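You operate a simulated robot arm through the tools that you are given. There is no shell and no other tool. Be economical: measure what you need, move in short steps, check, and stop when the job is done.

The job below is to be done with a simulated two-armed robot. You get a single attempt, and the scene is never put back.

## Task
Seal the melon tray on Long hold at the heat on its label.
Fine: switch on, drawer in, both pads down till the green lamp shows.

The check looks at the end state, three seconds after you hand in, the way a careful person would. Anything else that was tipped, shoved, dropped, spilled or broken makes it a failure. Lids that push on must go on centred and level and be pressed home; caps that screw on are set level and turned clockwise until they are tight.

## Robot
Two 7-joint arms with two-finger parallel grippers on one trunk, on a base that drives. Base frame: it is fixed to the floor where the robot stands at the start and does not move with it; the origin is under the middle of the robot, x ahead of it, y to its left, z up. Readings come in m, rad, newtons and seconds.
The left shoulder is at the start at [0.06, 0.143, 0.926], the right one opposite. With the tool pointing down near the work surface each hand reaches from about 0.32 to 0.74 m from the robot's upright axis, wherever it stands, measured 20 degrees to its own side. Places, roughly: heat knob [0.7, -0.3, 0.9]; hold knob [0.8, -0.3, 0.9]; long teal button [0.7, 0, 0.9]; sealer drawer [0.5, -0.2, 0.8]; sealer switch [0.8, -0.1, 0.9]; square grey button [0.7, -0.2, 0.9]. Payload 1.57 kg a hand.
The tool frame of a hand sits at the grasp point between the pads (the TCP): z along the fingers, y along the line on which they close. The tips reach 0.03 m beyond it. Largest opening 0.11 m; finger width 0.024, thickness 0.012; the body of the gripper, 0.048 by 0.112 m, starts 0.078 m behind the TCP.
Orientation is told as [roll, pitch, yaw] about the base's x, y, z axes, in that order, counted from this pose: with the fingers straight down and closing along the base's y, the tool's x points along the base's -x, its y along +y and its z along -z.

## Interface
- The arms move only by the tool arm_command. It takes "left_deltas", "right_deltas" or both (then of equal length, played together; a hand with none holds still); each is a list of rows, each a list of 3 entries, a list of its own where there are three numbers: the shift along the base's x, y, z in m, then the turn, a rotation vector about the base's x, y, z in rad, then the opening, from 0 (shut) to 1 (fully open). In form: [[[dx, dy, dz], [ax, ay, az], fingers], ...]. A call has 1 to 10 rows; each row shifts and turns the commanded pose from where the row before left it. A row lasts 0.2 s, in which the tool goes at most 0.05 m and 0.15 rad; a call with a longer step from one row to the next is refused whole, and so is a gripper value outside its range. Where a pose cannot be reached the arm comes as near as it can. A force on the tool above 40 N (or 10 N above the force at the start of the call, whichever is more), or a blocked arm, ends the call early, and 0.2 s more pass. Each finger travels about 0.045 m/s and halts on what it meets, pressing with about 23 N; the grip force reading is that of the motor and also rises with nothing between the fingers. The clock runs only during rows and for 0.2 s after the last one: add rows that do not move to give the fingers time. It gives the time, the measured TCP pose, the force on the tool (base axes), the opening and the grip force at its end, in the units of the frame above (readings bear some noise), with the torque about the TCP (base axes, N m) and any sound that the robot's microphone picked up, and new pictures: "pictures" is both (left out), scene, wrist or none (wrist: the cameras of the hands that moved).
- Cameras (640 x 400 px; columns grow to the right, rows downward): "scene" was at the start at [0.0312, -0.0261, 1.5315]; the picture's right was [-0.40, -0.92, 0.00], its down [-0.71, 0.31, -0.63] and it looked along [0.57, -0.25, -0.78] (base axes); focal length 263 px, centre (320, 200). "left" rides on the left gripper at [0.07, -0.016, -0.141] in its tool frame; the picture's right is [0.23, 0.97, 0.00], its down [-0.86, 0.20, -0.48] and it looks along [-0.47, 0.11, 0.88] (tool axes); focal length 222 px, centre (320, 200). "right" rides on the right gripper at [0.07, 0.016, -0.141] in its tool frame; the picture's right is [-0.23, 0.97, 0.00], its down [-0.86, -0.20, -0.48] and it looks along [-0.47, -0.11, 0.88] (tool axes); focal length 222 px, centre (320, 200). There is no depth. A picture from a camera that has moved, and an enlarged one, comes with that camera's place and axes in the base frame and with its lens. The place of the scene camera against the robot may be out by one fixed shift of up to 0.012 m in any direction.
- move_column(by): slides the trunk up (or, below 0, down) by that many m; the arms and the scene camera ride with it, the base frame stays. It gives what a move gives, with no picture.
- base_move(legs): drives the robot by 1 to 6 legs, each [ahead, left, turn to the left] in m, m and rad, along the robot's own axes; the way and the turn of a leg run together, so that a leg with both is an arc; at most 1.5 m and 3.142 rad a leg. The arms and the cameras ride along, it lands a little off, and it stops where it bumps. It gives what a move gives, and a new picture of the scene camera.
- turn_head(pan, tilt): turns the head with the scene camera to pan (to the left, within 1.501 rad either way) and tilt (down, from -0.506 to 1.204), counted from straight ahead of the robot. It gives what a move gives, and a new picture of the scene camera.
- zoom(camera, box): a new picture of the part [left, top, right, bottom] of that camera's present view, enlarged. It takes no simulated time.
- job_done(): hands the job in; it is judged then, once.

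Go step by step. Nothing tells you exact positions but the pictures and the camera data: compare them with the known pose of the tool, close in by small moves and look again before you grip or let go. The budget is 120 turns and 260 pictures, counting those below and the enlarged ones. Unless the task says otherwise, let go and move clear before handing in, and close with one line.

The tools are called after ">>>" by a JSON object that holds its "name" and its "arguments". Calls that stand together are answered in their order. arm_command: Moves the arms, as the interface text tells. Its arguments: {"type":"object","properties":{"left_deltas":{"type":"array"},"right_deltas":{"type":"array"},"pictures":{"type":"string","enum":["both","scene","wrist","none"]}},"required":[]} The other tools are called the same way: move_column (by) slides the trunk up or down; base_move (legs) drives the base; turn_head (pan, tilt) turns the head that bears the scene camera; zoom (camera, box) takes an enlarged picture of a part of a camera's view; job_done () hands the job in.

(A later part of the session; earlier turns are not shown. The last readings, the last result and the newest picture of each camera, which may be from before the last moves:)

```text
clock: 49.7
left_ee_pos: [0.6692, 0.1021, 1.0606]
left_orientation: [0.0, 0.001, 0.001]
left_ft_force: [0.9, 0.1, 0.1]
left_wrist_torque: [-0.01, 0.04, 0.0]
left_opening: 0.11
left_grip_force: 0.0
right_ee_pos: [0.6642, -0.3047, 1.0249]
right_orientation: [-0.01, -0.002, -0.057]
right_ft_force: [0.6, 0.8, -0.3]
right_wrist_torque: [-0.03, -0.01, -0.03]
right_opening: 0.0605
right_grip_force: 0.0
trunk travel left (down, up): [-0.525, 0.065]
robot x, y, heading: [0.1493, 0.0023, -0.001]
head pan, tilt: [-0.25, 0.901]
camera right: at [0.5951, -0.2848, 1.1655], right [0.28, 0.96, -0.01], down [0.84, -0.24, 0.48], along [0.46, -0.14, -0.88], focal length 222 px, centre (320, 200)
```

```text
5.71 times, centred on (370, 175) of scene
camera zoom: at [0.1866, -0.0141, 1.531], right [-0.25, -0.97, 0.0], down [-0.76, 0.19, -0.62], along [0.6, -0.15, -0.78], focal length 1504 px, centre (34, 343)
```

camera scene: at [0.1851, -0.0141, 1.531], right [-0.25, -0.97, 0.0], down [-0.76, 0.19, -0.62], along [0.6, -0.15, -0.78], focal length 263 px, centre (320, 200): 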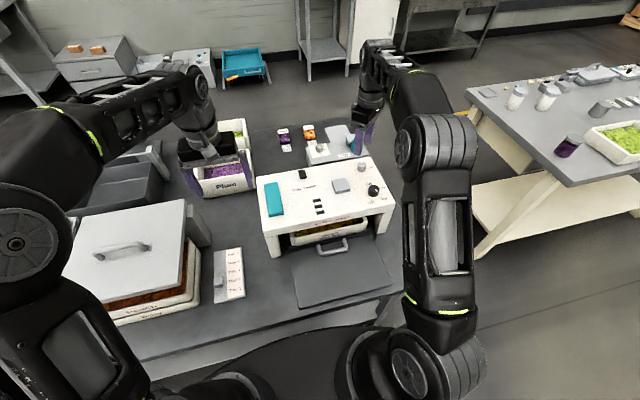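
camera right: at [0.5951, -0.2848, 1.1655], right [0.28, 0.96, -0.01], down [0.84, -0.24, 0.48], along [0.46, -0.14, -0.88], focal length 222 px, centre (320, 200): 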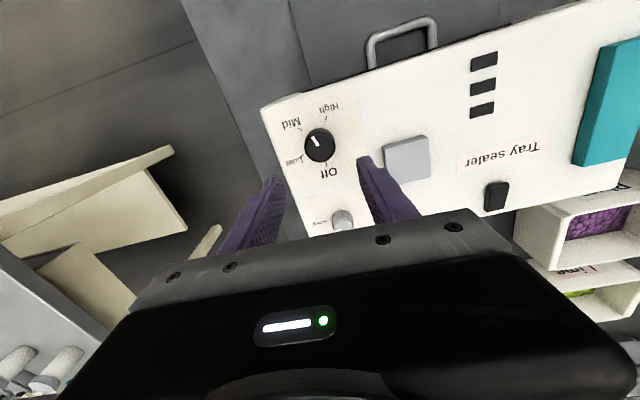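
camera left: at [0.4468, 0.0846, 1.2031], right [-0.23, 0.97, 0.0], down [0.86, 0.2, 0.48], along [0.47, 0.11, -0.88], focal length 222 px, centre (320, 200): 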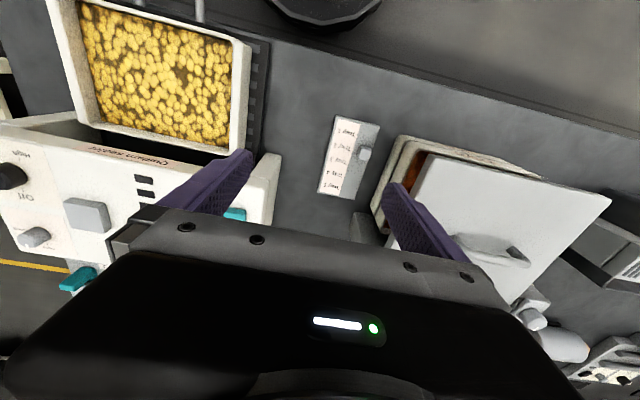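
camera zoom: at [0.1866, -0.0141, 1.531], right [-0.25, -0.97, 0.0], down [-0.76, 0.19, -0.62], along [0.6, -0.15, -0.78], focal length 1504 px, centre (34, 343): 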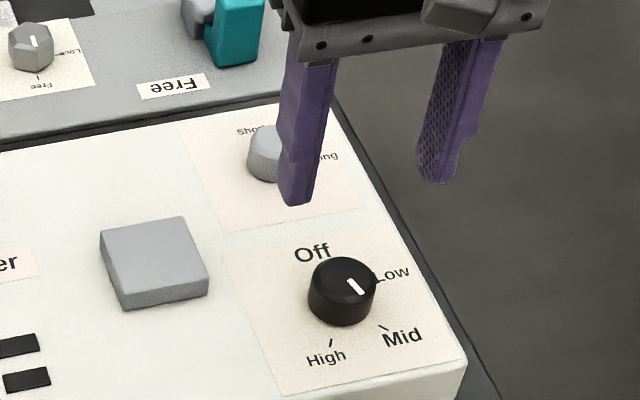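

>>> {"name": "zoom", "arguments": {"camera": "right", "box": [265, 85, 375, 175]}}

>>> {"name": "zoom", "arguments": {"camera": "right", "box": [290, 190, 380, 250]}}

```text
4.44 times, centred on (320, 130) of right
camera zoom: at [0.5951, -0.2848, 1.1655], right [0.28, 0.96, -0.01], down [0.84, -0.24, 0.48], along [0.46, -0.14, -0.88], focal length 987 px, centre (320, 511)
```

zoom: 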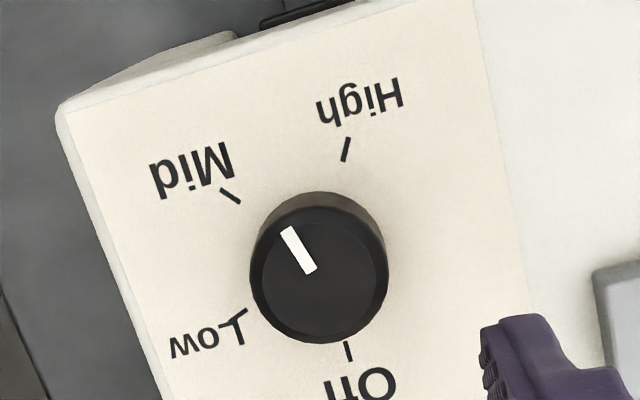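

```text
6.67 times, centred on (335, 220) of right
camera zoom: at [0.5951, -0.2848, 1.1655], right [0.28, 0.96, -0.01], down [0.84, -0.24, 0.48], along [0.46, -0.14, -0.88], focal length 1481 px, centre (220, 67)
```

zoom: 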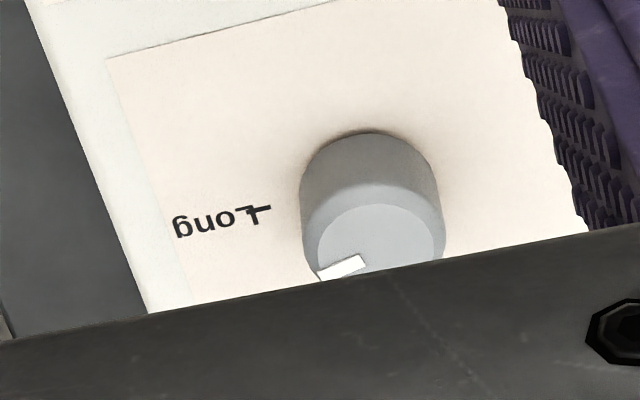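

The heat pointer is about 25° past Mid and the hold pointer about 10° short of Long. I'll regrip the heat knob and turn it back counter-clockwise about 0.43 rad.

>>> {"name": "arm_command", "arguments": {"right_deltas": [[[-0.008, 0.001, -0.03], [0, 0, 0], 0.6], [[0, 0, -0.03], [0, 0, 0], 0.6], [[0, 0, -0.02], [0, 0, 0], 0.5], [[0, 0, 0], [0, 0, 0], 0.4], [[0, 0, 0], [0, 0, 0], 0.3], [[0, 0, 0], [0, 0, 0], 0.2], [[0, 0, 0], [0, 0, 0], 0.2], [[0, 0, 0], [0, 0, 0], 0.2]], "pictures": "none"}}

>>> {"name": "zoom", "arguments": {"camera": "right", "box": [240, 100, 420, 240]}}

```text
clock: 51.5
left_ee_pos: [0.6664, 0.1001, 1.0605]
left_orientation: [0.002, 0.002, -0.001]
left_ft_force: [-0.6, -0.4, 0.3]
left_wrist_torque: [0.02, 0.04, 0.04]
left_opening: 0.11
left_grip_force: 0.2
right_ee_pos: [0.6544, -0.3047, 0.9439]
right_orientation: [-0.011, -0.003, -0.061]
right_ft_force: [-1.1, -16.3, 3.2]
right_wrist_torque: [0.04, 0.03, -0.03]
right_opening: 0.0338
right_grip_force: 39.3
trunk travel left (down, up): [-0.525, 0.065]
robot x, y, heading: [0.155, -0.0031, -0.0]
head pan, tilt: [-0.25, 0.901]
```

```text
2.86 times, centred on (330, 170) of right
camera zoom: at [0.5861, -0.2832, 1.085], right [0.29, 0.96, -0.01], down [0.84, -0.25, 0.48], along [0.46, -0.15, -0.88], focal length 635 px, centre (291, 286)
```

zoom: 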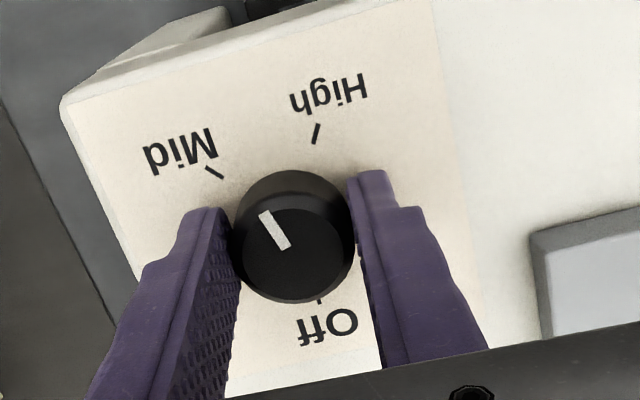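

Measured in the panel plane, the pointer is at 166° and Mid at about 136°. I'll turn back 0.5 rad.

>>> {"name": "arm_command", "arguments": {"right_deltas": [[[0, 0, 0], [0, 0, 0.13], 0.2], [[0, 0, 0], [0, 0, 0.13], 0.2], [[0, 0, 0], [0, 0, 0.13], 0.2], [[0, 0, 0], [0, 0, 0.11], 0.2], [[0, 0, 0], [0, 0, 0], 0.2]], "pictures": "none"}}

>>> {"name": "zoom", "arguments": {"camera": "right", "box": [240, 100, 420, 240]}}

>>> {"name": "arm_command", "arguments": {"right_deltas": [[[0, 0, 0], [0, 0, 0], 0.4], [[0, 0, 0], [0, 0, 0], 0.6], [[0, 0, 0], [0, 0, 0], 0.6], [[0, 0, 0.03], [0, 0, 0], 0.6], [[0, 0, 0.03], [0, 0, 0], 0.6], [[0, 0, 0.02], [0, 0, 0], 0.6]], "pictures": "none"}}

>>> {"name": "zoom", "arguments": {"camera": "right", "box": [240, 70, 420, 200]}}

```text
clock: 52.7
left_ee_pos: [0.6669, 0.101, 1.0604]
left_orientation: [0.002, 0.0, 0.001]
left_ft_force: [-0.5, 0.7, 0.1]
left_wrist_torque: [-0.03, -0.03, -0.02]
left_opening: 0.1101
left_grip_force: 0.1
right_ee_pos: [0.6555, -0.3046, 0.9442]
right_orientation: [-0.009, -0.004, 0.443]
right_ft_force: [0.2, -21.4, 5.9]
right_wrist_torque: [0.29, -0.23, -0.05]
right_opening: 0.0335
right_grip_force: 41.2
trunk travel left (down, up): [-0.525, 0.065]
robot x, y, heading: [0.1499, -0.0004, 0.002]
head pan, tilt: [-0.25, 0.901]
```

```text
2.86 times, centred on (330, 170) of right
camera zoom: at [0.584, -0.3203, 1.0849], right [-0.21, 0.98, -0.01], down [0.85, 0.19, 0.48], along [0.47, 0.09, -0.88], focal length 635 px, centre (291, 286)
```

zoom: 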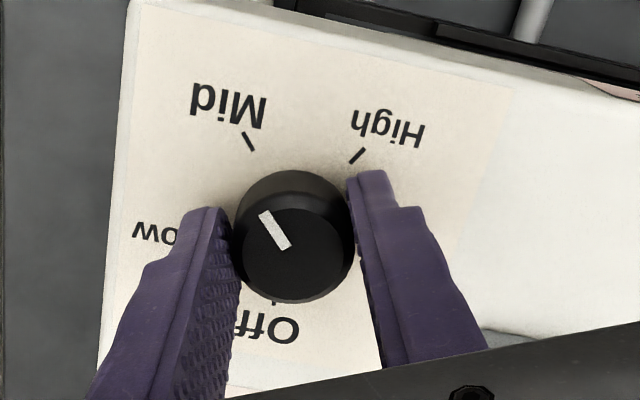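

```text
clock: 54.1
left_ee_pos: [0.6665, 0.102, 1.06]
left_orientation: [-0.001, 0.0, 0.001]
left_ft_force: [-0.5, -0.8, 0.2]
left_wrist_torque: [-0.03, -0.01, -0.03]
left_opening: 0.11
left_grip_force: 0.1
right_ee_pos: [0.6551, -0.303, 1.026]
right_orientation: [-0.01, -0.001, 0.44]
right_ft_force: [0.4, 1.1, 0.6]
right_wrist_torque: [0.03, 0.01, 0.0]
right_opening: 0.0659
right_grip_force: 0.1
trunk travel left (down, up): [-0.525, 0.065]
robot x, y, heading: [0.1521, -0.0026, -0.004]
head pan, tilt: [-0.25, 0.901]
```

```text
3.08 times, centred on (330, 135) of right
camera zoom: at [0.5834, -0.3168, 1.1666], right [-0.21, 0.98, -0.01], down [0.86, 0.19, 0.48], along [0.47, 0.09, -0.88], focal length 684 px, centre (289, 400)
```

zoom: 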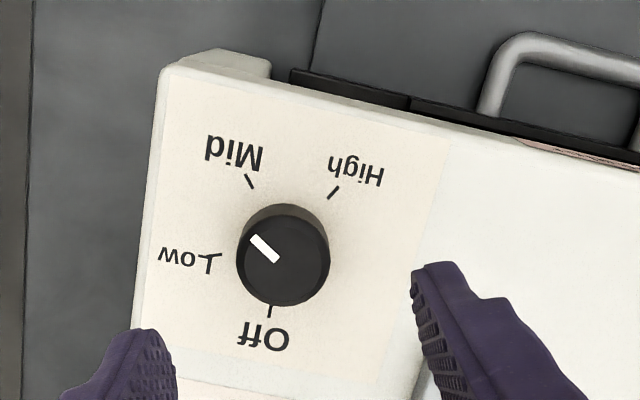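

While gripped the pointer sat right on Mid, but the release nudged it about 12° back because of residual side force. I'll regrip better centred at (0.655, -0.306) and turn 0.2 rad clockwise. I'll check the force before letting go.

>>> {"name": "arm_command", "arguments": {"right_deltas": [[[0, -0.003, -0.03], [0, 0, 0], 0.6], [[0, 0, -0.03], [0, 0, 0], 0.6], [[0, 0, -0.022], [0, 0, 0], 0.5], [[0, 0, 0], [0, 0, 0], 0.4], [[0, 0, 0], [0, 0, 0], 0.3], [[0, 0, 0], [0, 0, 0], 0.28], [[0, 0, 0], [0, 0, 0], 0.28], [[0, 0, 0], [0, 0, -0.1], 0.28], [[0, 0, 0], [0, 0, -0.1], 0.28], [[0, 0, 0], [0, 0, 0], 0.28]], "pictures": "none"}}

>>> {"name": "zoom", "arguments": {"camera": "right", "box": [240, 100, 420, 240]}}

```text
clock: 56.3
left_ee_pos: [0.6672, 0.1026, 1.06]
left_orientation: [0.001, 0.002, -0.002]
left_ft_force: [0.2, 0.2, -0.3]
left_wrist_torque: [0.03, 0.01, 0.02]
left_opening: 0.11
left_grip_force: 0.0
right_ee_pos: [0.6535, -0.305, 0.9419]
right_orientation: [-0.01, -0.001, 0.241]
right_ft_force: [-0.4, -5.1, 2.2]
right_wrist_torque: [-0.06, 0.0, -0.01]
right_opening: 0.0353
right_grip_force: 2.5
trunk travel left (down, up): [-0.525, 0.065]
robot x, y, heading: [0.1488, -0.002, -0.001]
head pan, tilt: [-0.25, 0.901]
```

```text
2.86 times, centred on (330, 170) of right
camera zoom: at [0.5825, -0.3047, 1.0826], right [-0.01, 1.0, -0.01], down [0.88, 0.01, 0.48], along [0.48, 0.0, -0.88], focal length 635 px, centre (291, 286)
```

zoom: 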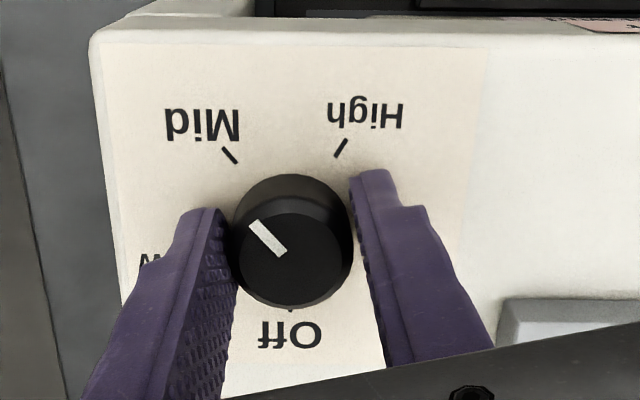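

With this light grip the pointer measures about 138°, which is on Mid. I'll open gently, lift and recheck.

>>> {"name": "arm_command", "arguments": {"right_deltas": [[[0, 0, 0], [0, 0, 0], 0.4], [[0, 0, 0], [0, 0, 0], 0.6], [[0, 0, 0], [0, 0, 0], 0.6], [[0, 0, 0.04], [0, 0, 0], 0.6], [[0, 0, 0.04], [0, 0, 0], 0.6]], "pictures": "none"}}

>>> {"name": "zoom", "arguments": {"camera": "right", "box": [240, 70, 420, 200]}}

```text
clock: 57.5
left_ee_pos: [0.668, 0.1025, 1.0603]
left_orientation: [-0.001, 0.001, 0.001]
left_ft_force: [-0.4, -0.8, 0.7]
left_wrist_torque: [-0.01, -0.02, 0.0]
left_opening: 0.1101
left_grip_force: 0.1
right_ee_pos: [0.6577, -0.3027, 1.0238]
right_orientation: [-0.011, -0.003, 0.242]
right_ft_force: [-0.5, -0.1, -0.3]
right_wrist_torque: [0.02, 0.03, -0.01]
right_opening: 0.066
right_grip_force: 0.1
trunk travel left (down, up): [-0.525, 0.065]
robot x, y, heading: [0.1548, 0.0018, 0.002]
head pan, tilt: [-0.25, 0.901]
```

```text
3.08 times, centred on (330, 135) of right
camera zoom: at [0.5848, -0.3036, 1.1651], right [-0.01, 1.0, -0.01], down [0.88, 0.02, 0.48], along [0.48, 0.0, -0.88], focal length 684 px, centre (289, 400)
```

zoom: 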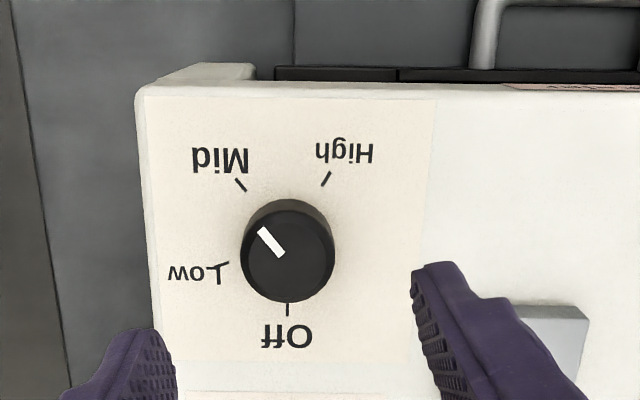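

The heat pointer now lies on Mid. Next I'll fine-tune the hold knob, moving over it and looking.

>>> {"name": "arm_command", "arguments": {"right_deltas": [[[0.035, -0.001, 0], [0, 0, 0], 0.55], [[0.035, -0.001, 0], [0, 0, 0], 0.55], [[0.035, -0.001, -0.01], [0, 0, 0], 0.55], [[0, 0, 0], [0, 0, 0], 0.55]], "pictures": "none"}}

>>> {"name": "zoom", "arguments": {"camera": "right", "box": [240, 80, 400, 200]}}

```text
clock: 58.5
left_ee_pos: [0.6662, 0.1029, 1.0597]
left_orientation: [0.001, 0.0, -0.001]
left_ft_force: [0.3, 0.0, 0.3]
left_wrist_torque: [-0.01, -0.02, 0.0]
left_opening: 0.11
left_grip_force: 0.1
right_ee_pos: [0.7606, -0.3073, 1.0114]
right_orientation: [-0.009, -0.001, 0.241]
right_ft_force: [-0.5, -0.7, 0.9]
right_wrist_torque: [-0.01, 0.0, 0.02]
right_opening: 0.0607
right_grip_force: 0.1
trunk travel left (down, up): [-0.525, 0.065]
robot x, y, heading: [0.1492, 0.0004, 0.001]
head pan, tilt: [-0.25, 0.901]
```

```text
3.33 times, centred on (320, 140) of right
camera zoom: at [0.6872, -0.3077, 1.1526], right [-0.01, 1.0, -0.01], down [0.88, 0.02, 0.48], along [0.48, 0.0, -0.88], focal length 740 px, centre (320, 400)
```

zoom: 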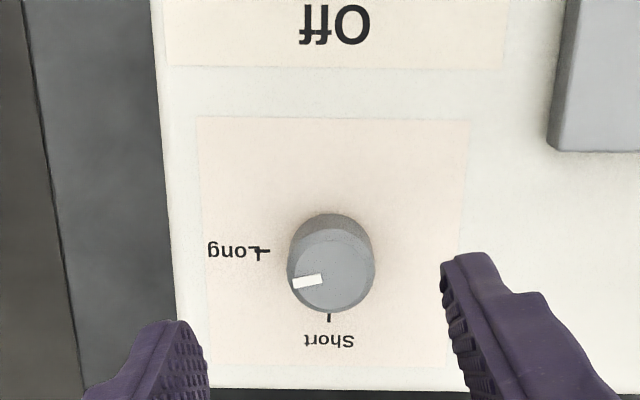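

The hold pointer is at about 78° and Long at about 91°. I'll make a gentle 0.22 rad clockwise adjustment.

>>> {"name": "arm_command", "arguments": {"right_deltas": [[[0.002, 0.0025, -0.03], [0, 0, 0], 0.55], [[0, 0, -0.03], [0, 0, 0], 0.5], [[0, 0, -0.007], [0, 0, 0], 0.4], [[0, 0, 0], [0, 0, 0], 0.3], [[0, 0, 0], [0, 0, 0], 0.23], [[0, 0, 0], [0, 0, 0], 0.23], [[0, 0, 0], [0, 0, -0.11], 0.23], [[0, 0, 0], [0, 0, -0.11], 0.23], [[0, 0, 0], [0, 0, 0], 0.23]], "pictures": "none"}}

>>> {"name": "zoom", "arguments": {"camera": "right", "box": [240, 100, 400, 220]}}

```text
clock: 60.5
left_ee_pos: [0.6677, 0.1029, 1.0606]
left_orientation: [-0.001, 0.0, 0.002]
left_ft_force: [0.4, 0.8, 0.0]
left_wrist_torque: [-0.02, 0.0, 0.02]
left_opening: 0.1103
left_grip_force: 0.1
right_ee_pos: [0.7628, -0.3066, 0.9434]
right_orientation: [-0.009, -0.002, 0.021]
right_ft_force: [-2.4, 5.8, 0.2]
right_wrist_torque: [0.2, 0.12, 0.08]
right_opening: 0.0313
right_grip_force: 3.4
trunk travel left (down, up): [-0.525, 0.065]
robot x, y, heading: [0.1509, -0.0003, -0.001]
head pan, tilt: [-0.25, 0.901]
```

```text
3.33 times, centred on (320, 160) of right
camera zoom: at [0.6915, -0.2907, 1.0851], right [0.21, 0.98, -0.01], down [0.86, -0.18, 0.48], along [0.47, -0.11, -0.88], focal length 740 px, centre (320, 333)
```

zoom: 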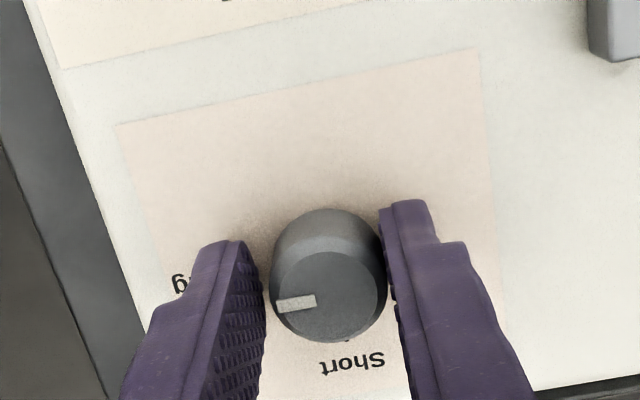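

The pointer now measures about 90°, which is on Long. I'll release and lift.

>>> {"name": "arm_command", "arguments": {"right_deltas": [[[0, 0, 0], [0, 0, 0], 0.4], [[0, 0, 0], [0, 0, 0], 0.6], [[0, 0, 0], [0, 0, 0], 0.6], [[0, 0, 0.04], [0, 0, 0], 0.6], [[-0.02, 0, 0.045], [0, 0, 0], 0.6], [[-0.04, 0, 0.0], [0, 0, 0], 0.6], [[-0.04, 0, 0.0], [0, 0, 0], 0.6], [[0, 0, 0], [0, 0, 0], 0.6]], "pictures": "wrist"}}

>>> {"name": "zoom", "arguments": {"camera": "right", "box": [250, 100, 410, 220]}}

>>> {"name": "zoom", "arguments": {"camera": "right", "box": [400, 40, 640, 220]}}

```text
clock: 62.3
left_ee_pos: [0.6687, 0.1033, 1.0605]
left_orientation: [0.002, 0.003, 0.001]
left_ft_force: [0.1, 0.3, 0.3]
left_wrist_torque: [-0.02, 0.0, -0.02]
left_opening: 0.1101
left_grip_force: 0.2
right_ee_pos: [0.6643, -0.3069, 1.0298]
right_orientation: [-0.009, -0.002, 0.022]
right_ft_force: [0.1, 0.4, -0.2]
right_wrist_torque: [0.05, -0.01, 0.0]
right_opening: 0.066
right_grip_force: 0.0
trunk travel left (down, up): [-0.525, 0.065]
robot x, y, heading: [0.1514, 0.0012, -0.0]
head pan, tilt: [-0.25, 0.901]
camera right: at [0.5937, -0.2909, 1.1709], right [0.21, 0.98, -0.01], down [0.86, -0.18, 0.48], along [0.47, -0.11, -0.88], focal length 222 px, centre (320, 200)
```

right: 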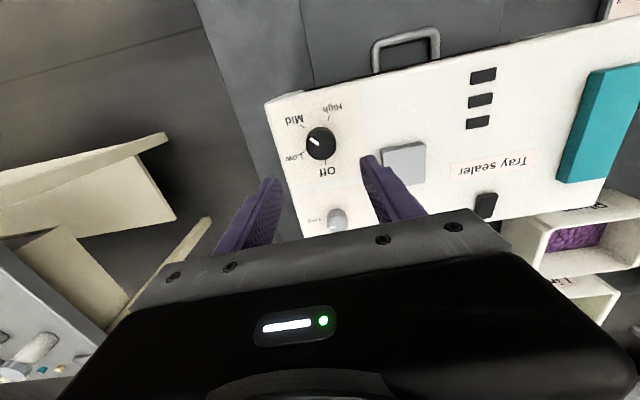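

```text
3.33 times, centred on (330, 160) of right
camera zoom: at [0.5937, -0.2909, 1.1709], right [0.21, 0.98, -0.01], down [0.86, -0.18, 0.48], along [0.47, -0.11, -0.88], focal length 740 px, centre (287, 333)
```

zoom: 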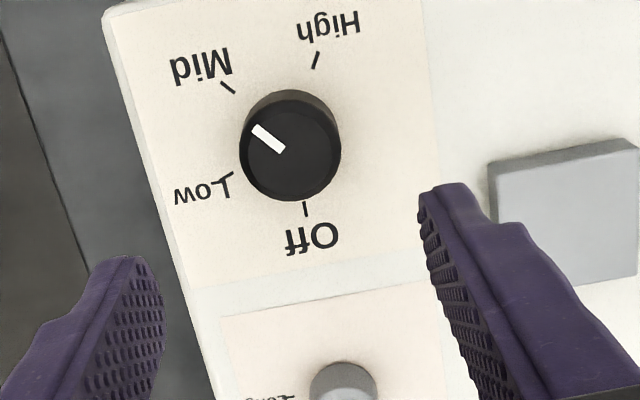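

```text
2.22 times, centred on (520, 130) of right
camera zoom: at [0.5937, -0.2909, 1.1709], right [0.21, 0.98, -0.01], down [0.86, -0.18, 0.48], along [0.47, -0.11, -0.88], focal length 494 px, centre (-124, 356)
```

zoom: 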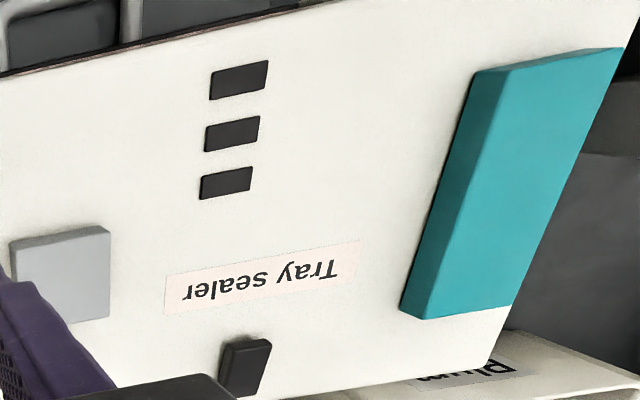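

Both knobs look right. Now the power switch: I'll bring the right hand toward it with fingers closed and have a look.

>>> {"name": "arm_command", "arguments": {"right_deltas": [[[0.005, 0.03, 0], [0, 0, 0], 0.3], [[0.005, 0.04, 0], [0, 0, 0], 0], [[0.005, 0.04, 0], [0, 0, 0], 0], [[0.01, 0.045, 0], [0, 0, 0], 0], [[0.01, 0.04, 0], [0, 0, 0], 0], [[0, 0, 0], [0, 0, 0], 0], [[0, 0, 0], [0, 0, 0], 0]], "pictures": "wrist"}}

>>> {"name": "zoom", "arguments": {"camera": "right", "box": [240, 80, 400, 200]}}

>>> {"name": "zoom", "arguments": {"camera": "scene", "box": [260, 140, 360, 210]}}

```text
clock: 63.9
left_ee_pos: [0.6682, 0.103, 1.0612]
left_orientation: [0.002, 0.003, 0.003]
left_ft_force: [1.2, 0.1, 0.1]
left_wrist_torque: [0.01, -0.03, -0.02]
left_opening: 0.1099
left_grip_force: 0.0
right_ee_pos: [0.6979, -0.1131, 1.0302]
right_orientation: [-0.011, -0.003, 0.02]
right_ft_force: [0.0, -0.6, -0.5]
right_wrist_torque: [0.02, 0.01, -0.01]
right_opening: 0.0001
right_grip_force: 21.5
trunk travel left (down, up): [-0.525, 0.065]
robot x, y, heading: [0.1492, 0.0013, 0.003]
head pan, tilt: [-0.25, 0.901]
camera right: at [0.6278, -0.097, 1.1701], right [0.21, 0.98, -0.01], down [0.86, -0.18, 0.48], along [0.47, -0.11, -0.88], focal length 222 px, centre (320, 200)
```

right: 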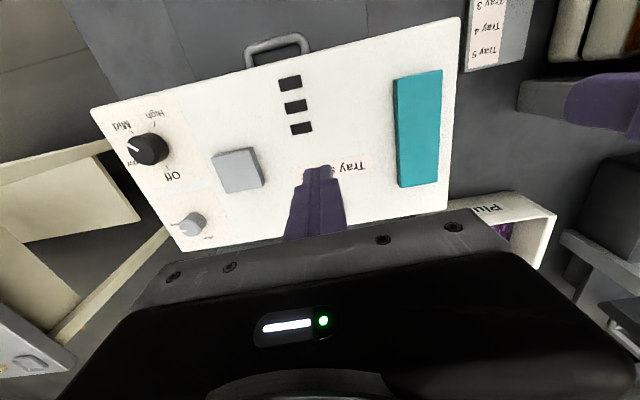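

```text
3.33 times, centred on (320, 140) of right
camera zoom: at [0.6278, -0.097, 1.1701], right [0.21, 0.98, -0.01], down [0.86, -0.18, 0.48], along [0.47, -0.11, -0.88], focal length 740 px, centre (320, 400)
```

zoom: 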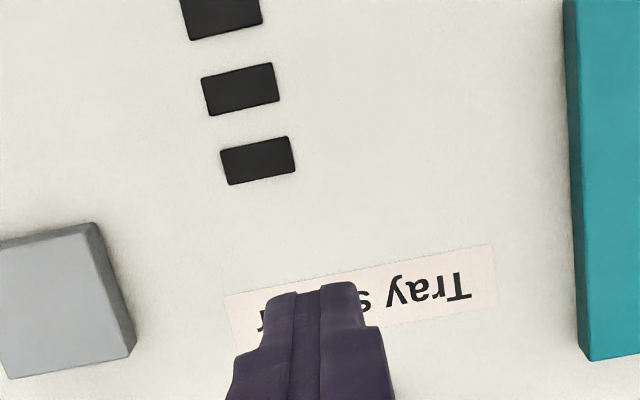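

```text
5.71 times, centred on (310, 175) of scene
camera zoom: at [0.1861, -0.0139, 1.531], right [-0.25, -0.97, 0.0], down [-0.76, 0.19, -0.62], along [0.6, -0.15, -0.78], focal length 1504 px, centre (377, 343)
```

zoom: 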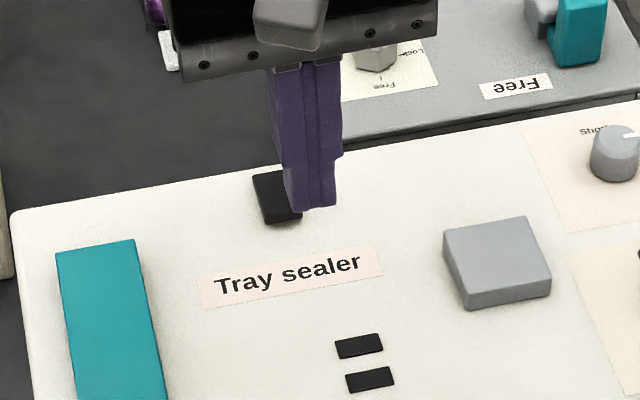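

The fingers hide the switch from here. I'll shift the right hand aside and forward for a clean look.

>>> {"name": "arm_command", "arguments": {"right_deltas": [[[0.02, -0.045, 0], [0, 0, 0], 0], [[0.03, -0.035, 0], [0, 0, 0], 0], [[0.02, 0, 0.0], [0, 0, 0], 0], [[0, 0, 0], [0, 0, 0], 0]], "pictures": "wrist"}}

>>> {"name": "zoom", "arguments": {"camera": "scene", "box": [285, 155, 325, 185]}}

>>> {"name": "zoom", "arguments": {"camera": "right", "box": [350, 120, 470, 210]}}

```text
clock: 64.9
left_ee_pos: [0.6667, 0.1017, 1.06]
left_orientation: [0.001, 0.001, 0.0]
left_ft_force: [1.0, -0.5, 0.2]
left_wrist_torque: [0.02, -0.01, 0.0]
left_opening: 0.1101
left_grip_force: 0.1
right_ee_pos: [0.7717, -0.1936, 1.0313]
right_orientation: [-0.008, -0.004, 0.023]
right_ft_force: [0.4, 0.8, -0.8]
right_wrist_torque: [0.03, 0.01, -0.01]
right_opening: 0.0002
right_grip_force: 21.0
trunk travel left (down, up): [-0.525, 0.065]
robot x, y, heading: [0.1527, -0.0016, -0.0]
head pan, tilt: [-0.25, 0.901]
camera right: at [0.7011, -0.1784, 1.1712], right [0.21, 0.98, -0.01], down [0.86, -0.18, 0.48], along [0.47, -0.11, -0.88], focal length 222 px, centre (320, 200)
```

right: 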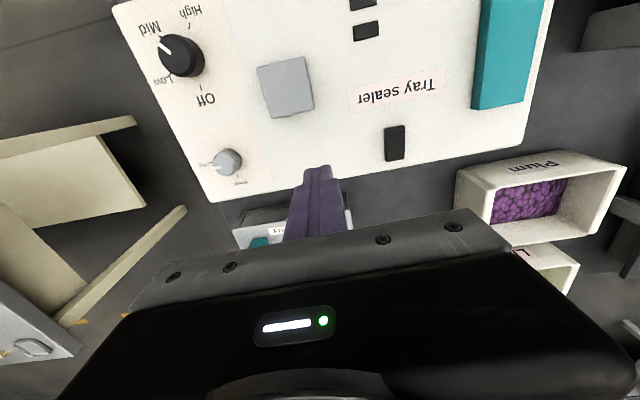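

```text
13.33 times, centred on (305, 170) of scene
camera zoom: at [0.1858, -0.015, 1.531], right [-0.25, -0.97, 0.0], down [-0.76, 0.19, -0.62], along [0.6, -0.15, -0.78], focal length 3509 px, centre (520, 600)
```

zoom: 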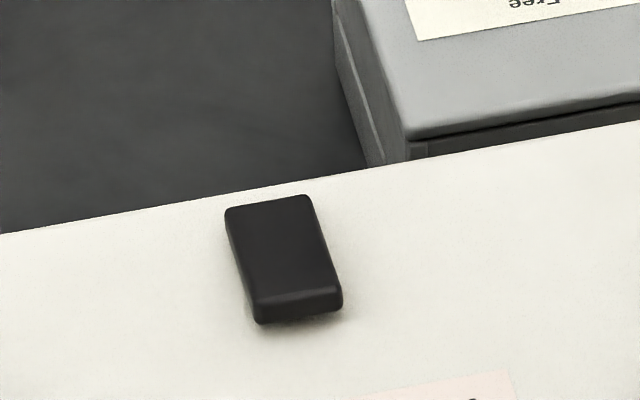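

```text
4.44 times, centred on (410, 165) of right
camera zoom: at [0.7011, -0.1784, 1.1712], right [0.21, 0.98, -0.01], down [0.86, -0.18, 0.48], along [0.47, -0.11, -0.88], focal length 987 px, centre (-80, 356)
```

zoom: 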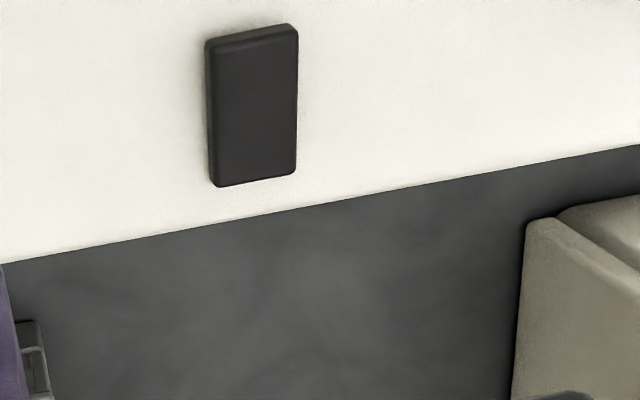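

The switch's robot-side end is raised, at about (0.77, -0.112). I'll move above that end and lower to just over it.

>>> {"name": "arm_command", "arguments": {"right_deltas": [[[0, 0.04, 0], [0, 0, 0], 0], [[0, 0.041, 0], [0, 0, 0], 0], [[0, 0, -0.035], [0, 0, 0], 0], [[0, 0, -0.028], [0, 0, 0], 0], [[0, 0, 0], [0, 0, 0], 0]], "pictures": "none"}}

>>> {"name": "zoom", "arguments": {"camera": "scene", "box": [270, 145, 350, 195]}}

>>> {"name": "zoom", "arguments": {"camera": "right", "box": [260, 120, 380, 210]}}

>>> {"name": "zoom", "arguments": {"camera": "left", "box": [0, 100, 200, 260]}}

```text
clock: 66.1
left_ee_pos: [0.6677, 0.1029, 1.0593]
left_orientation: [0.0, 0.002, 0.001]
left_ft_force: [0.0, 0.2, -0.4]
left_wrist_torque: [0.01, -0.01, 0.01]
left_opening: 0.1098
left_grip_force: 0.0
right_ee_pos: [0.7672, -0.1122, 0.9688]
right_orientation: [-0.009, -0.002, 0.025]
right_ft_force: [0.2, -0.1, -0.7]
right_wrist_torque: [0.0, -0.03, -0.01]
right_opening: 0.0002
right_grip_force: 21.4
trunk travel left (down, up): [-0.525, 0.065]
robot x, y, heading: [0.1505, -0.0024, -0.004]
head pan, tilt: [-0.25, 0.901]
```

```text
8.00 times, centred on (310, 170) of scene
camera zoom: at [0.186, -0.0142, 1.531], right [-0.25, -0.97, 0.0], down [-0.76, 0.19, -0.62], along [0.6, -0.15, -0.78], focal length 2106 px, centre (400, 440)
```

zoom: 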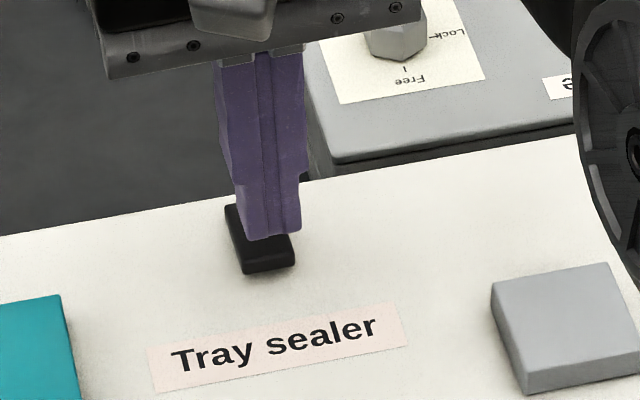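

```text
4.44 times, centred on (320, 165) of right
camera zoom: at [0.6966, -0.0958, 1.1093], right [0.21, 0.98, -0.01], down [0.86, -0.18, 0.48], along [0.47, -0.11, -0.88], focal length 987 px, centre (320, 356)
```

zoom: 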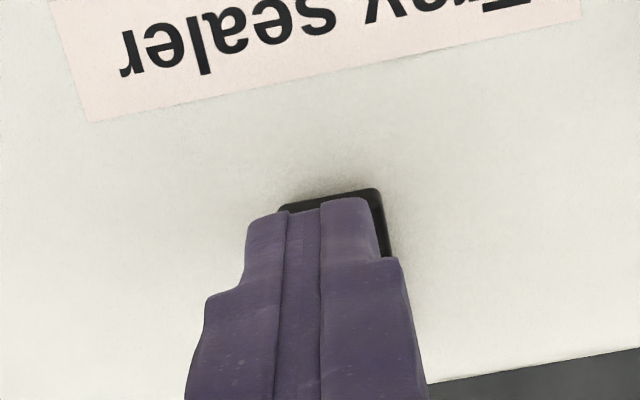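

```text
2.50 times, centred on (100, 180) of left
camera zoom: at [0.5984, 0.085, 1.2022], right [-0.23, 0.97, 0.0], down [0.86, 0.2, 0.48], along [0.47, 0.11, -0.88], focal length 555 px, centre (870, 250)
```

zoom: 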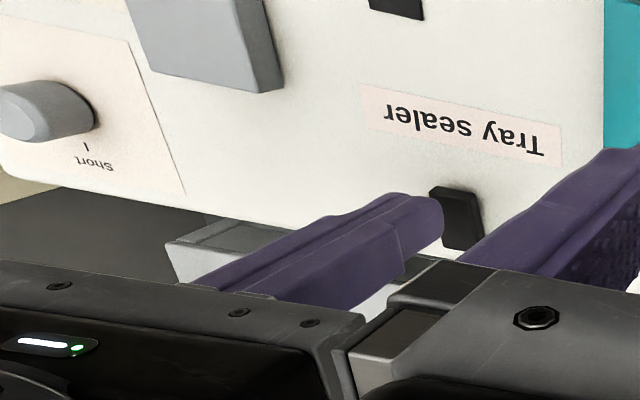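

I'm aligned over the near end of the rocker. Pressing down gently now.

>>> {"name": "arm_command", "arguments": {"right_deltas": [[[0.001, 0.003, -0.008], [0, 0, 0], 0], [[0, 0, -0.006], [0, 0, 0], 0], [[0, 0, -0.004], [0, 0, 0], 0], [[0, 0, -0.004], [0, 0, 0], 0], [[0, 0, 0], [0, 0, 0], 0]], "pictures": "none"}}

>>> {"name": "zoom", "arguments": {"camera": "scene", "box": [270, 145, 350, 215]}}

```text
clock: 67.3
left_ee_pos: [0.6657, 0.1021, 1.0614]
left_orientation: [0.0, 0.0, 0.001]
left_ft_force: [0.1, 0.5, -0.2]
left_wrist_torque: [-0.03, 0.0, -0.03]
left_opening: 0.11
left_grip_force: 0.0
right_ee_pos: [0.7683, -0.1077, 0.949]
right_orientation: [-0.009, -0.008, 0.022]
right_ft_force: [-0.9, -2.3, 26.5]
right_wrist_torque: [-0.12, -0.28, 0.05]
right_opening: 0.0
right_grip_force: 21.3
trunk travel left (down, up): [-0.525, 0.065]
robot x, y, heading: [0.1554, 0.0002, 0.003]
head pan, tilt: [-0.25, 0.901]
```

```text
5.71 times, centred on (310, 180) of scene
camera zoom: at [0.1831, -0.0142, 1.5315], right [-0.25, -0.97, 0.0], down [-0.76, 0.19, -0.62], along [0.6, -0.15, -0.78], focal length 1504 px, centre (377, 314)
```

zoom: 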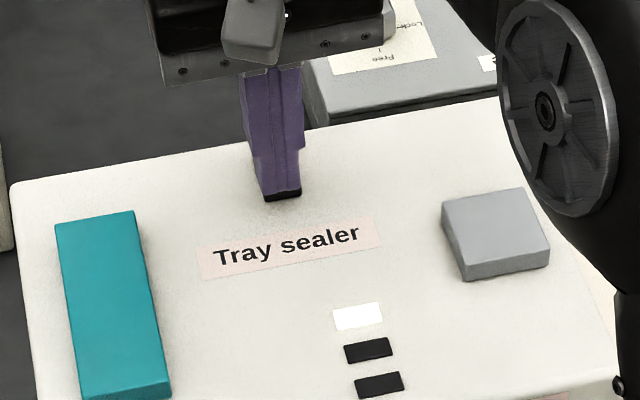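

The white power lamp is lit. I'll lift off and bring the right hand above the grey pad at about (0.702, -0.21) and the left hand above the teal pad at about (0.694, -0.010).

>>> {"name": "arm_command", "arguments": {"right_deltas": [[[0, 0, 0.03], [0, 0, 0], 0], [[-0.01, -0.02, 0.025], [0, 0, 0], 0], [[-0.02, -0.03, 0], [0, 0, 0], 0], [[-0.02, -0.03, 0], [0, 0, 0], 0], [[-0.016, -0.022, 0], [0, 0, 0], 0], [[0, 0, 0], [0, 0, 0], 0], [[0, 0, 0], [0, 0, 0], 0]], "left_deltas": [[[0, 0, 0], [0, 0, 0], 0.5], [[0, 0, 0], [0, 0, 0], 0], [[0, 0, 0], [0, 0, 0], 0], [[0.01, -0.035, -0.01], [0, 0, 0], 0], [[0.01, -0.04, -0.02], [0, 0, 0], 0], [[0.007, -0.037, -0.02], [0, 0, 0], 0], [[0, 0, 0], [0, 0, 0], 0]]}}

>>> {"name": "zoom", "arguments": {"camera": "scene", "box": [260, 130, 380, 215]}}

```text
clock: 68.9
left_ee_pos: [0.6936, -0.0046, 1.0126]
left_orientation: [0.002, 0.0, 0.002]
left_ft_force: [0.6, 0.2, 0.5]
left_wrist_torque: [0.01, 0.02, -0.02]
left_opening: 0.0
left_grip_force: 16.9
right_ee_pos: [0.7022, -0.2083, 1.0019]
right_orientation: [-0.012, -0.002, 0.023]
right_ft_force: [-0.3, 0.2, -0.7]
right_wrist_torque: [-0.01, 0.0, -0.01]
right_opening: 0.0
right_grip_force: 21.5
trunk travel left (down, up): [-0.525, 0.065]
robot x, y, heading: [0.1496, 0.0024, -0.003]
head pan, tilt: [-0.25, 0.901]
camera scene: at [0.1856, -0.0138, 1.531], right [-0.25, -0.97, 0.0], down [-0.76, 0.19, -0.62], along [0.6, -0.15, -0.78], focal length 263 px, centre (320, 200)
camera right: at [0.6316, -0.1925, 1.1418], right [0.21, 0.98, -0.01], down [0.86, -0.18, 0.48], along [0.47, -0.11, -0.88], focal length 222 px, centre (320, 200)
camera left: at [0.624, -0.0237, 1.155], right [-0.23, 0.97, 0.0], down [0.85, 0.2, 0.48], along [0.47, 0.11, -0.88], focal length 222 px, centre (320, 200)
```

scene: 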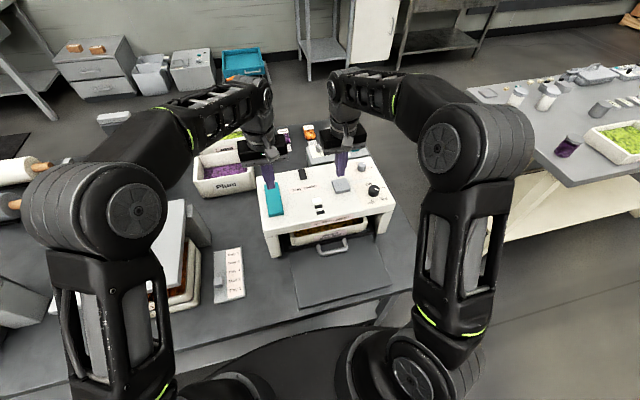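
right: 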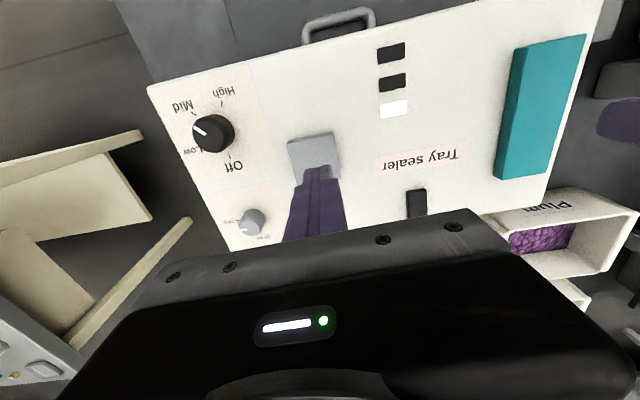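
left: 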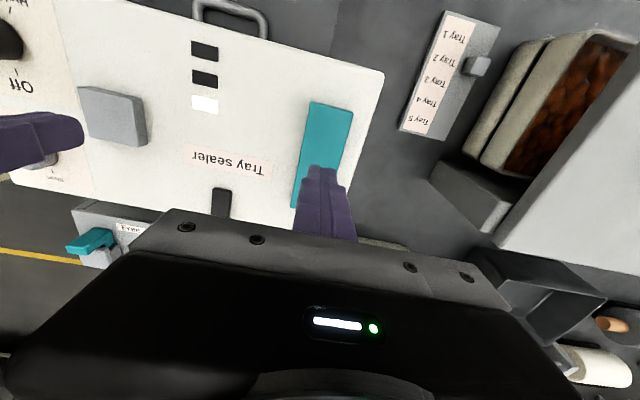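

```text
4.71 times, centred on (320, 172) of scene
camera zoom: at [0.1856, -0.0138, 1.531], right [-0.25, -0.97, 0.0], down [-0.76, 0.19, -0.62], along [0.6, -0.15, -0.78], focal length 1238 px, centre (320, 329)
```

zoom: 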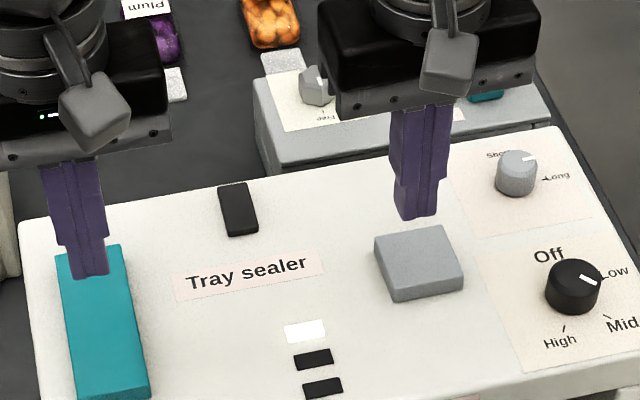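

Both hands are centred over their pads. I'll descend together to just above contact, then in small steps.

>>> {"name": "arm_command", "arguments": {"right_deltas": [[[-0.002, 0, -0.012], [0, 0, 0], 0], [[0, 0, -0.012], [0, 0, 0], 0], [[0, 0, -0.004], [0, 0, 0], 0], [[0, 0, -0.004], [0, 0, 0], 0], [[0, 0, 0], [0, 0, 0], 0]], "left_deltas": [[[-0.004, -0.001, -0.018], [0, 0, 0], 0], [[0, 0, -0.017], [0, 0, 0], 0], [[0, 0, -0.004], [0, 0, 0], 0], [[0, 0, -0.004], [0, 0, 0], 0], [[0, 0, 0], [0, 0, 0], 0]], "pictures": "none"}}

>>> {"name": "zoom", "arguments": {"camera": "scene", "box": [260, 140, 380, 225]}}

```text
clock: 70.1
left_ee_pos: [0.6896, -0.0096, 0.9678]
left_orientation: [0.002, 0.002, 0.002]
left_ft_force: [0.0, 0.0, -0.4]
left_wrist_torque: [-0.04, 0.0, -0.02]
left_opening: 0.0001
left_grip_force: 21.5
right_ee_pos: [0.7002, -0.2104, 0.9689]
right_orientation: [-0.011, -0.002, 0.021]
right_ft_force: [0.5, 0.4, 0.2]
right_wrist_torque: [0.0, -0.02, 0.02]
right_opening: 0.0003
right_grip_force: 20.9
trunk travel left (down, up): [-0.525, 0.065]
robot x, y, heading: [0.1551, -0.0002, -0.001]
head pan, tilt: [-0.25, 0.901]
```

```text
4.71 times, centred on (320, 182) of scene
camera zoom: at [0.1859, -0.0142, 1.531], right [-0.25, -0.97, 0.0], down [-0.76, 0.19, -0.62], along [0.6, -0.15, -0.78], focal length 1238 px, centre (320, 282)
```

zoom: 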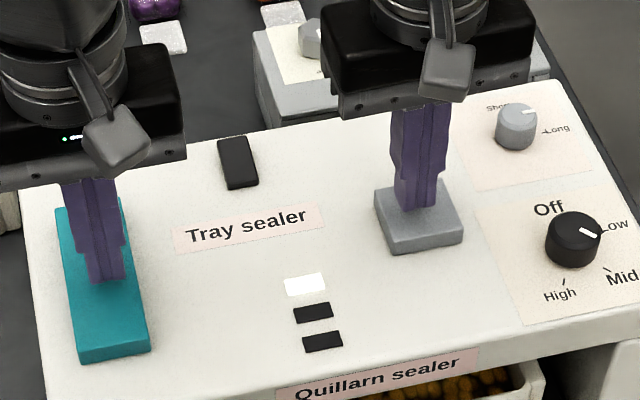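

>>> {"name": "arm_command", "arguments": {"right_deltas": [[[0, 0, -0.003], [0, 0, 0], 0], [[0, 0, -0.003], [0, 0, 0], 0], [[0, 0, -0.003], [0, 0, 0], 0], [[0, 0, -0.003], [0, 0, 0], 0], [[0, 0, 0], [0, 0, 0], 0]], "left_deltas": [[[0, 0, -0.003], [0, 0, 0], 0], [[0, 0, -0.003], [0, 0, 0], 0], [[0, 0, -0.003], [0, 0, 0], 0], [[0, 0, -0.003], [0, 0, 0], 0], [[0, 0, 0], [0, 0, 0], 0]], "pictures": "none"}}

>>> {"name": "zoom", "arguments": {"camera": "scene", "box": [260, 140, 380, 225]}}

```text
clock: 71.3
left_ee_pos: [0.6904, -0.0114, 0.9557]
left_orientation: [0.003, 0.003, 0.0]
left_ft_force: [0.2, 0.3, 0.6]
left_wrist_torque: [0.0, 0.0, -0.03]
left_opening: 0.0
left_grip_force: 21.4
right_ee_pos: [0.7006, -0.21, 0.9563]
right_orientation: [-0.01, -0.003, 0.023]
right_ft_force: [0.2, 0.7, -0.3]
right_wrist_torque: [-0.01, 0.03, -0.01]
right_opening: 0.0
right_grip_force: 21.7
trunk travel left (down, up): [-0.525, 0.065]
robot x, y, heading: [0.149, -0.0021, 0.003]
head pan, tilt: [-0.25, 0.901]
```

```text
4.71 times, centred on (320, 182) of scene
camera zoom: at [0.186, -0.0142, 1.531], right [-0.25, -0.97, 0.0], down [-0.76, 0.19, -0.62], along [0.6, -0.15, -0.78], focal length 1238 px, centre (320, 282)
```

zoom: 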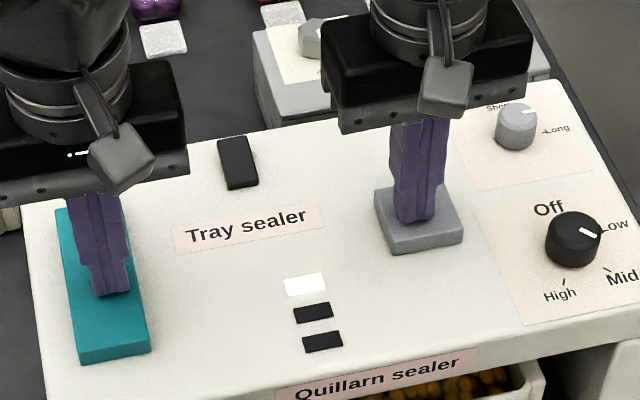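

>>> {"name": "arm_command", "arguments": {"right_deltas": [[[0, 0, -0.003], [0, 0, 0], 0], [[0, 0, -0.003], [0, 0, 0], 0], [[0, 0, -0.002], [0, 0, 0], 0], [[0, 0, -0.002], [0, 0, 0], 0], [[0, 0, 0], [0, 0, 0], 0]], "left_deltas": [[[0, 0, -0.003], [0, 0, 0], 0], [[0, 0, -0.003], [0, 0, 0], 0], [[0, 0, -0.002], [0, 0, 0], 0], [[0, 0, -0.002], [0, 0, 0], 0], [[0, 0, 0], [0, 0, 0], 0]], "pictures": "none"}}

>>> {"name": "zoom", "arguments": {"camera": "scene", "box": [260, 140, 380, 225]}}

```text
clock: 72.5
left_ee_pos: [0.6905, -0.0108, 0.9466]
left_orientation: [-0.001, -0.003, 0.002]
left_ft_force: [5.6, 1.8, 9.6]
left_wrist_torque: [0.09, -0.12, -0.02]
left_opening: 0.0001
left_grip_force: 21.4
right_ee_pos: [0.7001, -0.21, 0.9458]
right_orientation: [-0.012, -0.005, 0.02]
right_ft_force: [4.7, -1.4, 11.8]
right_wrist_torque: [-0.06, -0.07, 0.03]
right_opening: 0.0003
right_grip_force: 21.4
trunk travel left (down, up): [-0.525, 0.065]
robot x, y, heading: [0.1513, 0.0021, 0.0]
head pan, tilt: [-0.25, 0.901]
heard: click, click
```

```text
4.71 times, centred on (320, 182) of scene
camera zoom: at [0.1855, -0.0137, 1.5313], right [-0.25, -0.97, 0.0], down [-0.76, 0.19, -0.62], along [0.6, -0.15, -0.78], focal length 1238 px, centre (320, 282)
```

zoom: 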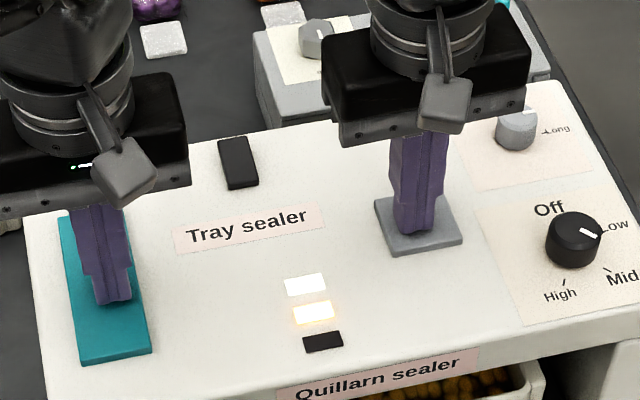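

Both pads clicked down and the amber lamp is lit. I'm pressing 1 mm more for margin and holding.

>>> {"name": "arm_command", "arguments": {"right_deltas": [[[0, 0, -0.001], [0, 0, 0], 0], [[0, 0, 0], [0, 0, 0], 0], [[0, 0, 0], [0, 0, 0], 0], [[0, 0, 0], [0, 0, 0], 0], [[0, 0, 0], [0, 0, 0], 0], [[0, 0, 0], [0, 0, 0], 0], [[0, 0, 0], [0, 0, 0], 0], [[0, 0, 0], [0, 0, 0], 0], [[0, 0, 0], [0, 0, 0], 0], [[0, 0, 0], [0, 0, 0], 0]], "left_deltas": [[[0, 0, -0.001], [0, 0, 0], 0], [[0, 0, 0], [0, 0, 0], 0], [[0, 0, 0], [0, 0, 0], 0], [[0, 0, 0], [0, 0, 0], 0], [[0, 0, 0], [0, 0, 0], 0], [[0, 0, 0], [0, 0, 0], 0], [[0, 0, 0], [0, 0, 0], 0], [[0, 0, 0], [0, 0, 0], 0], [[0, 0, 0], [0, 0, 0], 0], [[0, 0, 0], [0, 0, 0], 0]], "pictures": "none"}}

>>> {"name": "zoom", "arguments": {"camera": "scene", "box": [260, 140, 380, 225]}}

```text
clock: 74.7
left_ee_pos: [0.6892, -0.0104, 0.9458]
left_orientation: [0.0, -0.001, -0.001]
left_ft_force: [6.1, 0.6, 14.8]
left_wrist_torque: [0.0, -0.17, -0.03]
left_opening: 0.0002
left_grip_force: 21.2
right_ee_pos: [0.6993, -0.2095, 0.9452]
right_orientation: [-0.011, -0.004, 0.023]
right_ft_force: [6.8, -3.3, 19.6]
right_wrist_torque: [-0.1, -0.18, -0.04]
right_opening: 0.0001
right_grip_force: 21.2
trunk travel left (down, up): [-0.525, 0.065]
robot x, y, heading: [0.1509, 0.0008, 0.002]
head pan, tilt: [-0.25, 0.901]
```

```text
4.71 times, centred on (320, 182) of scene
camera zoom: at [0.1848, -0.0138, 1.5311], right [-0.25, -0.97, 0.0], down [-0.76, 0.19, -0.62], along [0.6, -0.15, -0.78], focal length 1238 px, centre (320, 282)
```

zoom: 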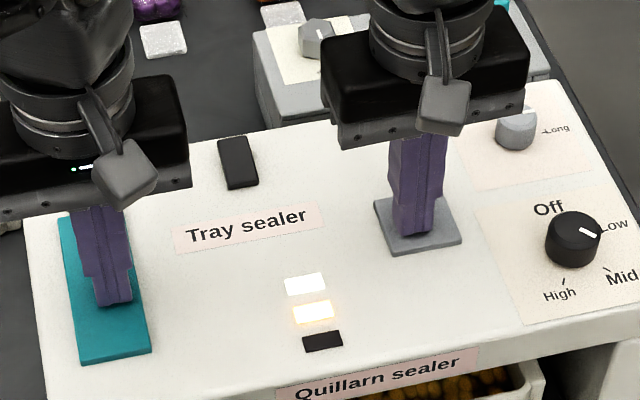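

Amber is still on, so I keep holding.

>>> {"name": "arm_command", "arguments": {"right_deltas": [[[0, 0, 0], [0, 0, 0], 0], [[0, 0, 0], [0, 0, 0], 0], [[0, 0, 0], [0, 0, 0], 0], [[0, 0, 0], [0, 0, 0], 0], [[0, 0, 0], [0, 0, 0], 0], [[0, 0, 0], [0, 0, 0], 0], [[0, 0, 0], [0, 0, 0], 0], [[0, 0, 0], [0, 0, 0], 0], [[0, 0, 0], [0, 0, 0], 0], [[0, 0, 0], [0, 0, 0], 0]], "pictures": "none"}}

>>> {"name": "zoom", "arguments": {"camera": "scene", "box": [260, 140, 380, 225]}}

```text
clock: 76.9
left_ee_pos: [0.6888, -0.0098, 0.9448]
left_orientation: [0.0, 0.0, -0.001]
left_ft_force: [4.0, -0.6, 14.4]
left_wrist_torque: [-0.04, -0.14, 0.01]
left_opening: 0.0
left_grip_force: 21.2
right_ee_pos: [0.699, -0.2096, 0.9437]
right_orientation: [-0.011, -0.004, 0.022]
right_ft_force: [4.6, -0.7, 17.8]
right_wrist_torque: [0.02, -0.08, 0.01]
right_opening: 0.0
right_grip_force: 21.6
trunk travel left (down, up): [-0.525, 0.065]
robot x, y, heading: [0.1506, -0.0018, 0.002]
head pan, tilt: [-0.25, 0.901]
```

```text
4.71 times, centred on (320, 182) of scene
camera zoom: at [0.1844, -0.0138, 1.5311], right [-0.25, -0.97, 0.0], down [-0.76, 0.19, -0.62], along [0.6, -0.15, -0.78], focal length 1238 px, centre (320, 282)
```

zoom: 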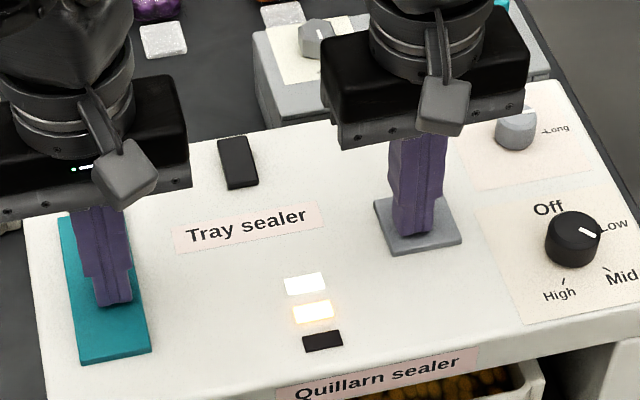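

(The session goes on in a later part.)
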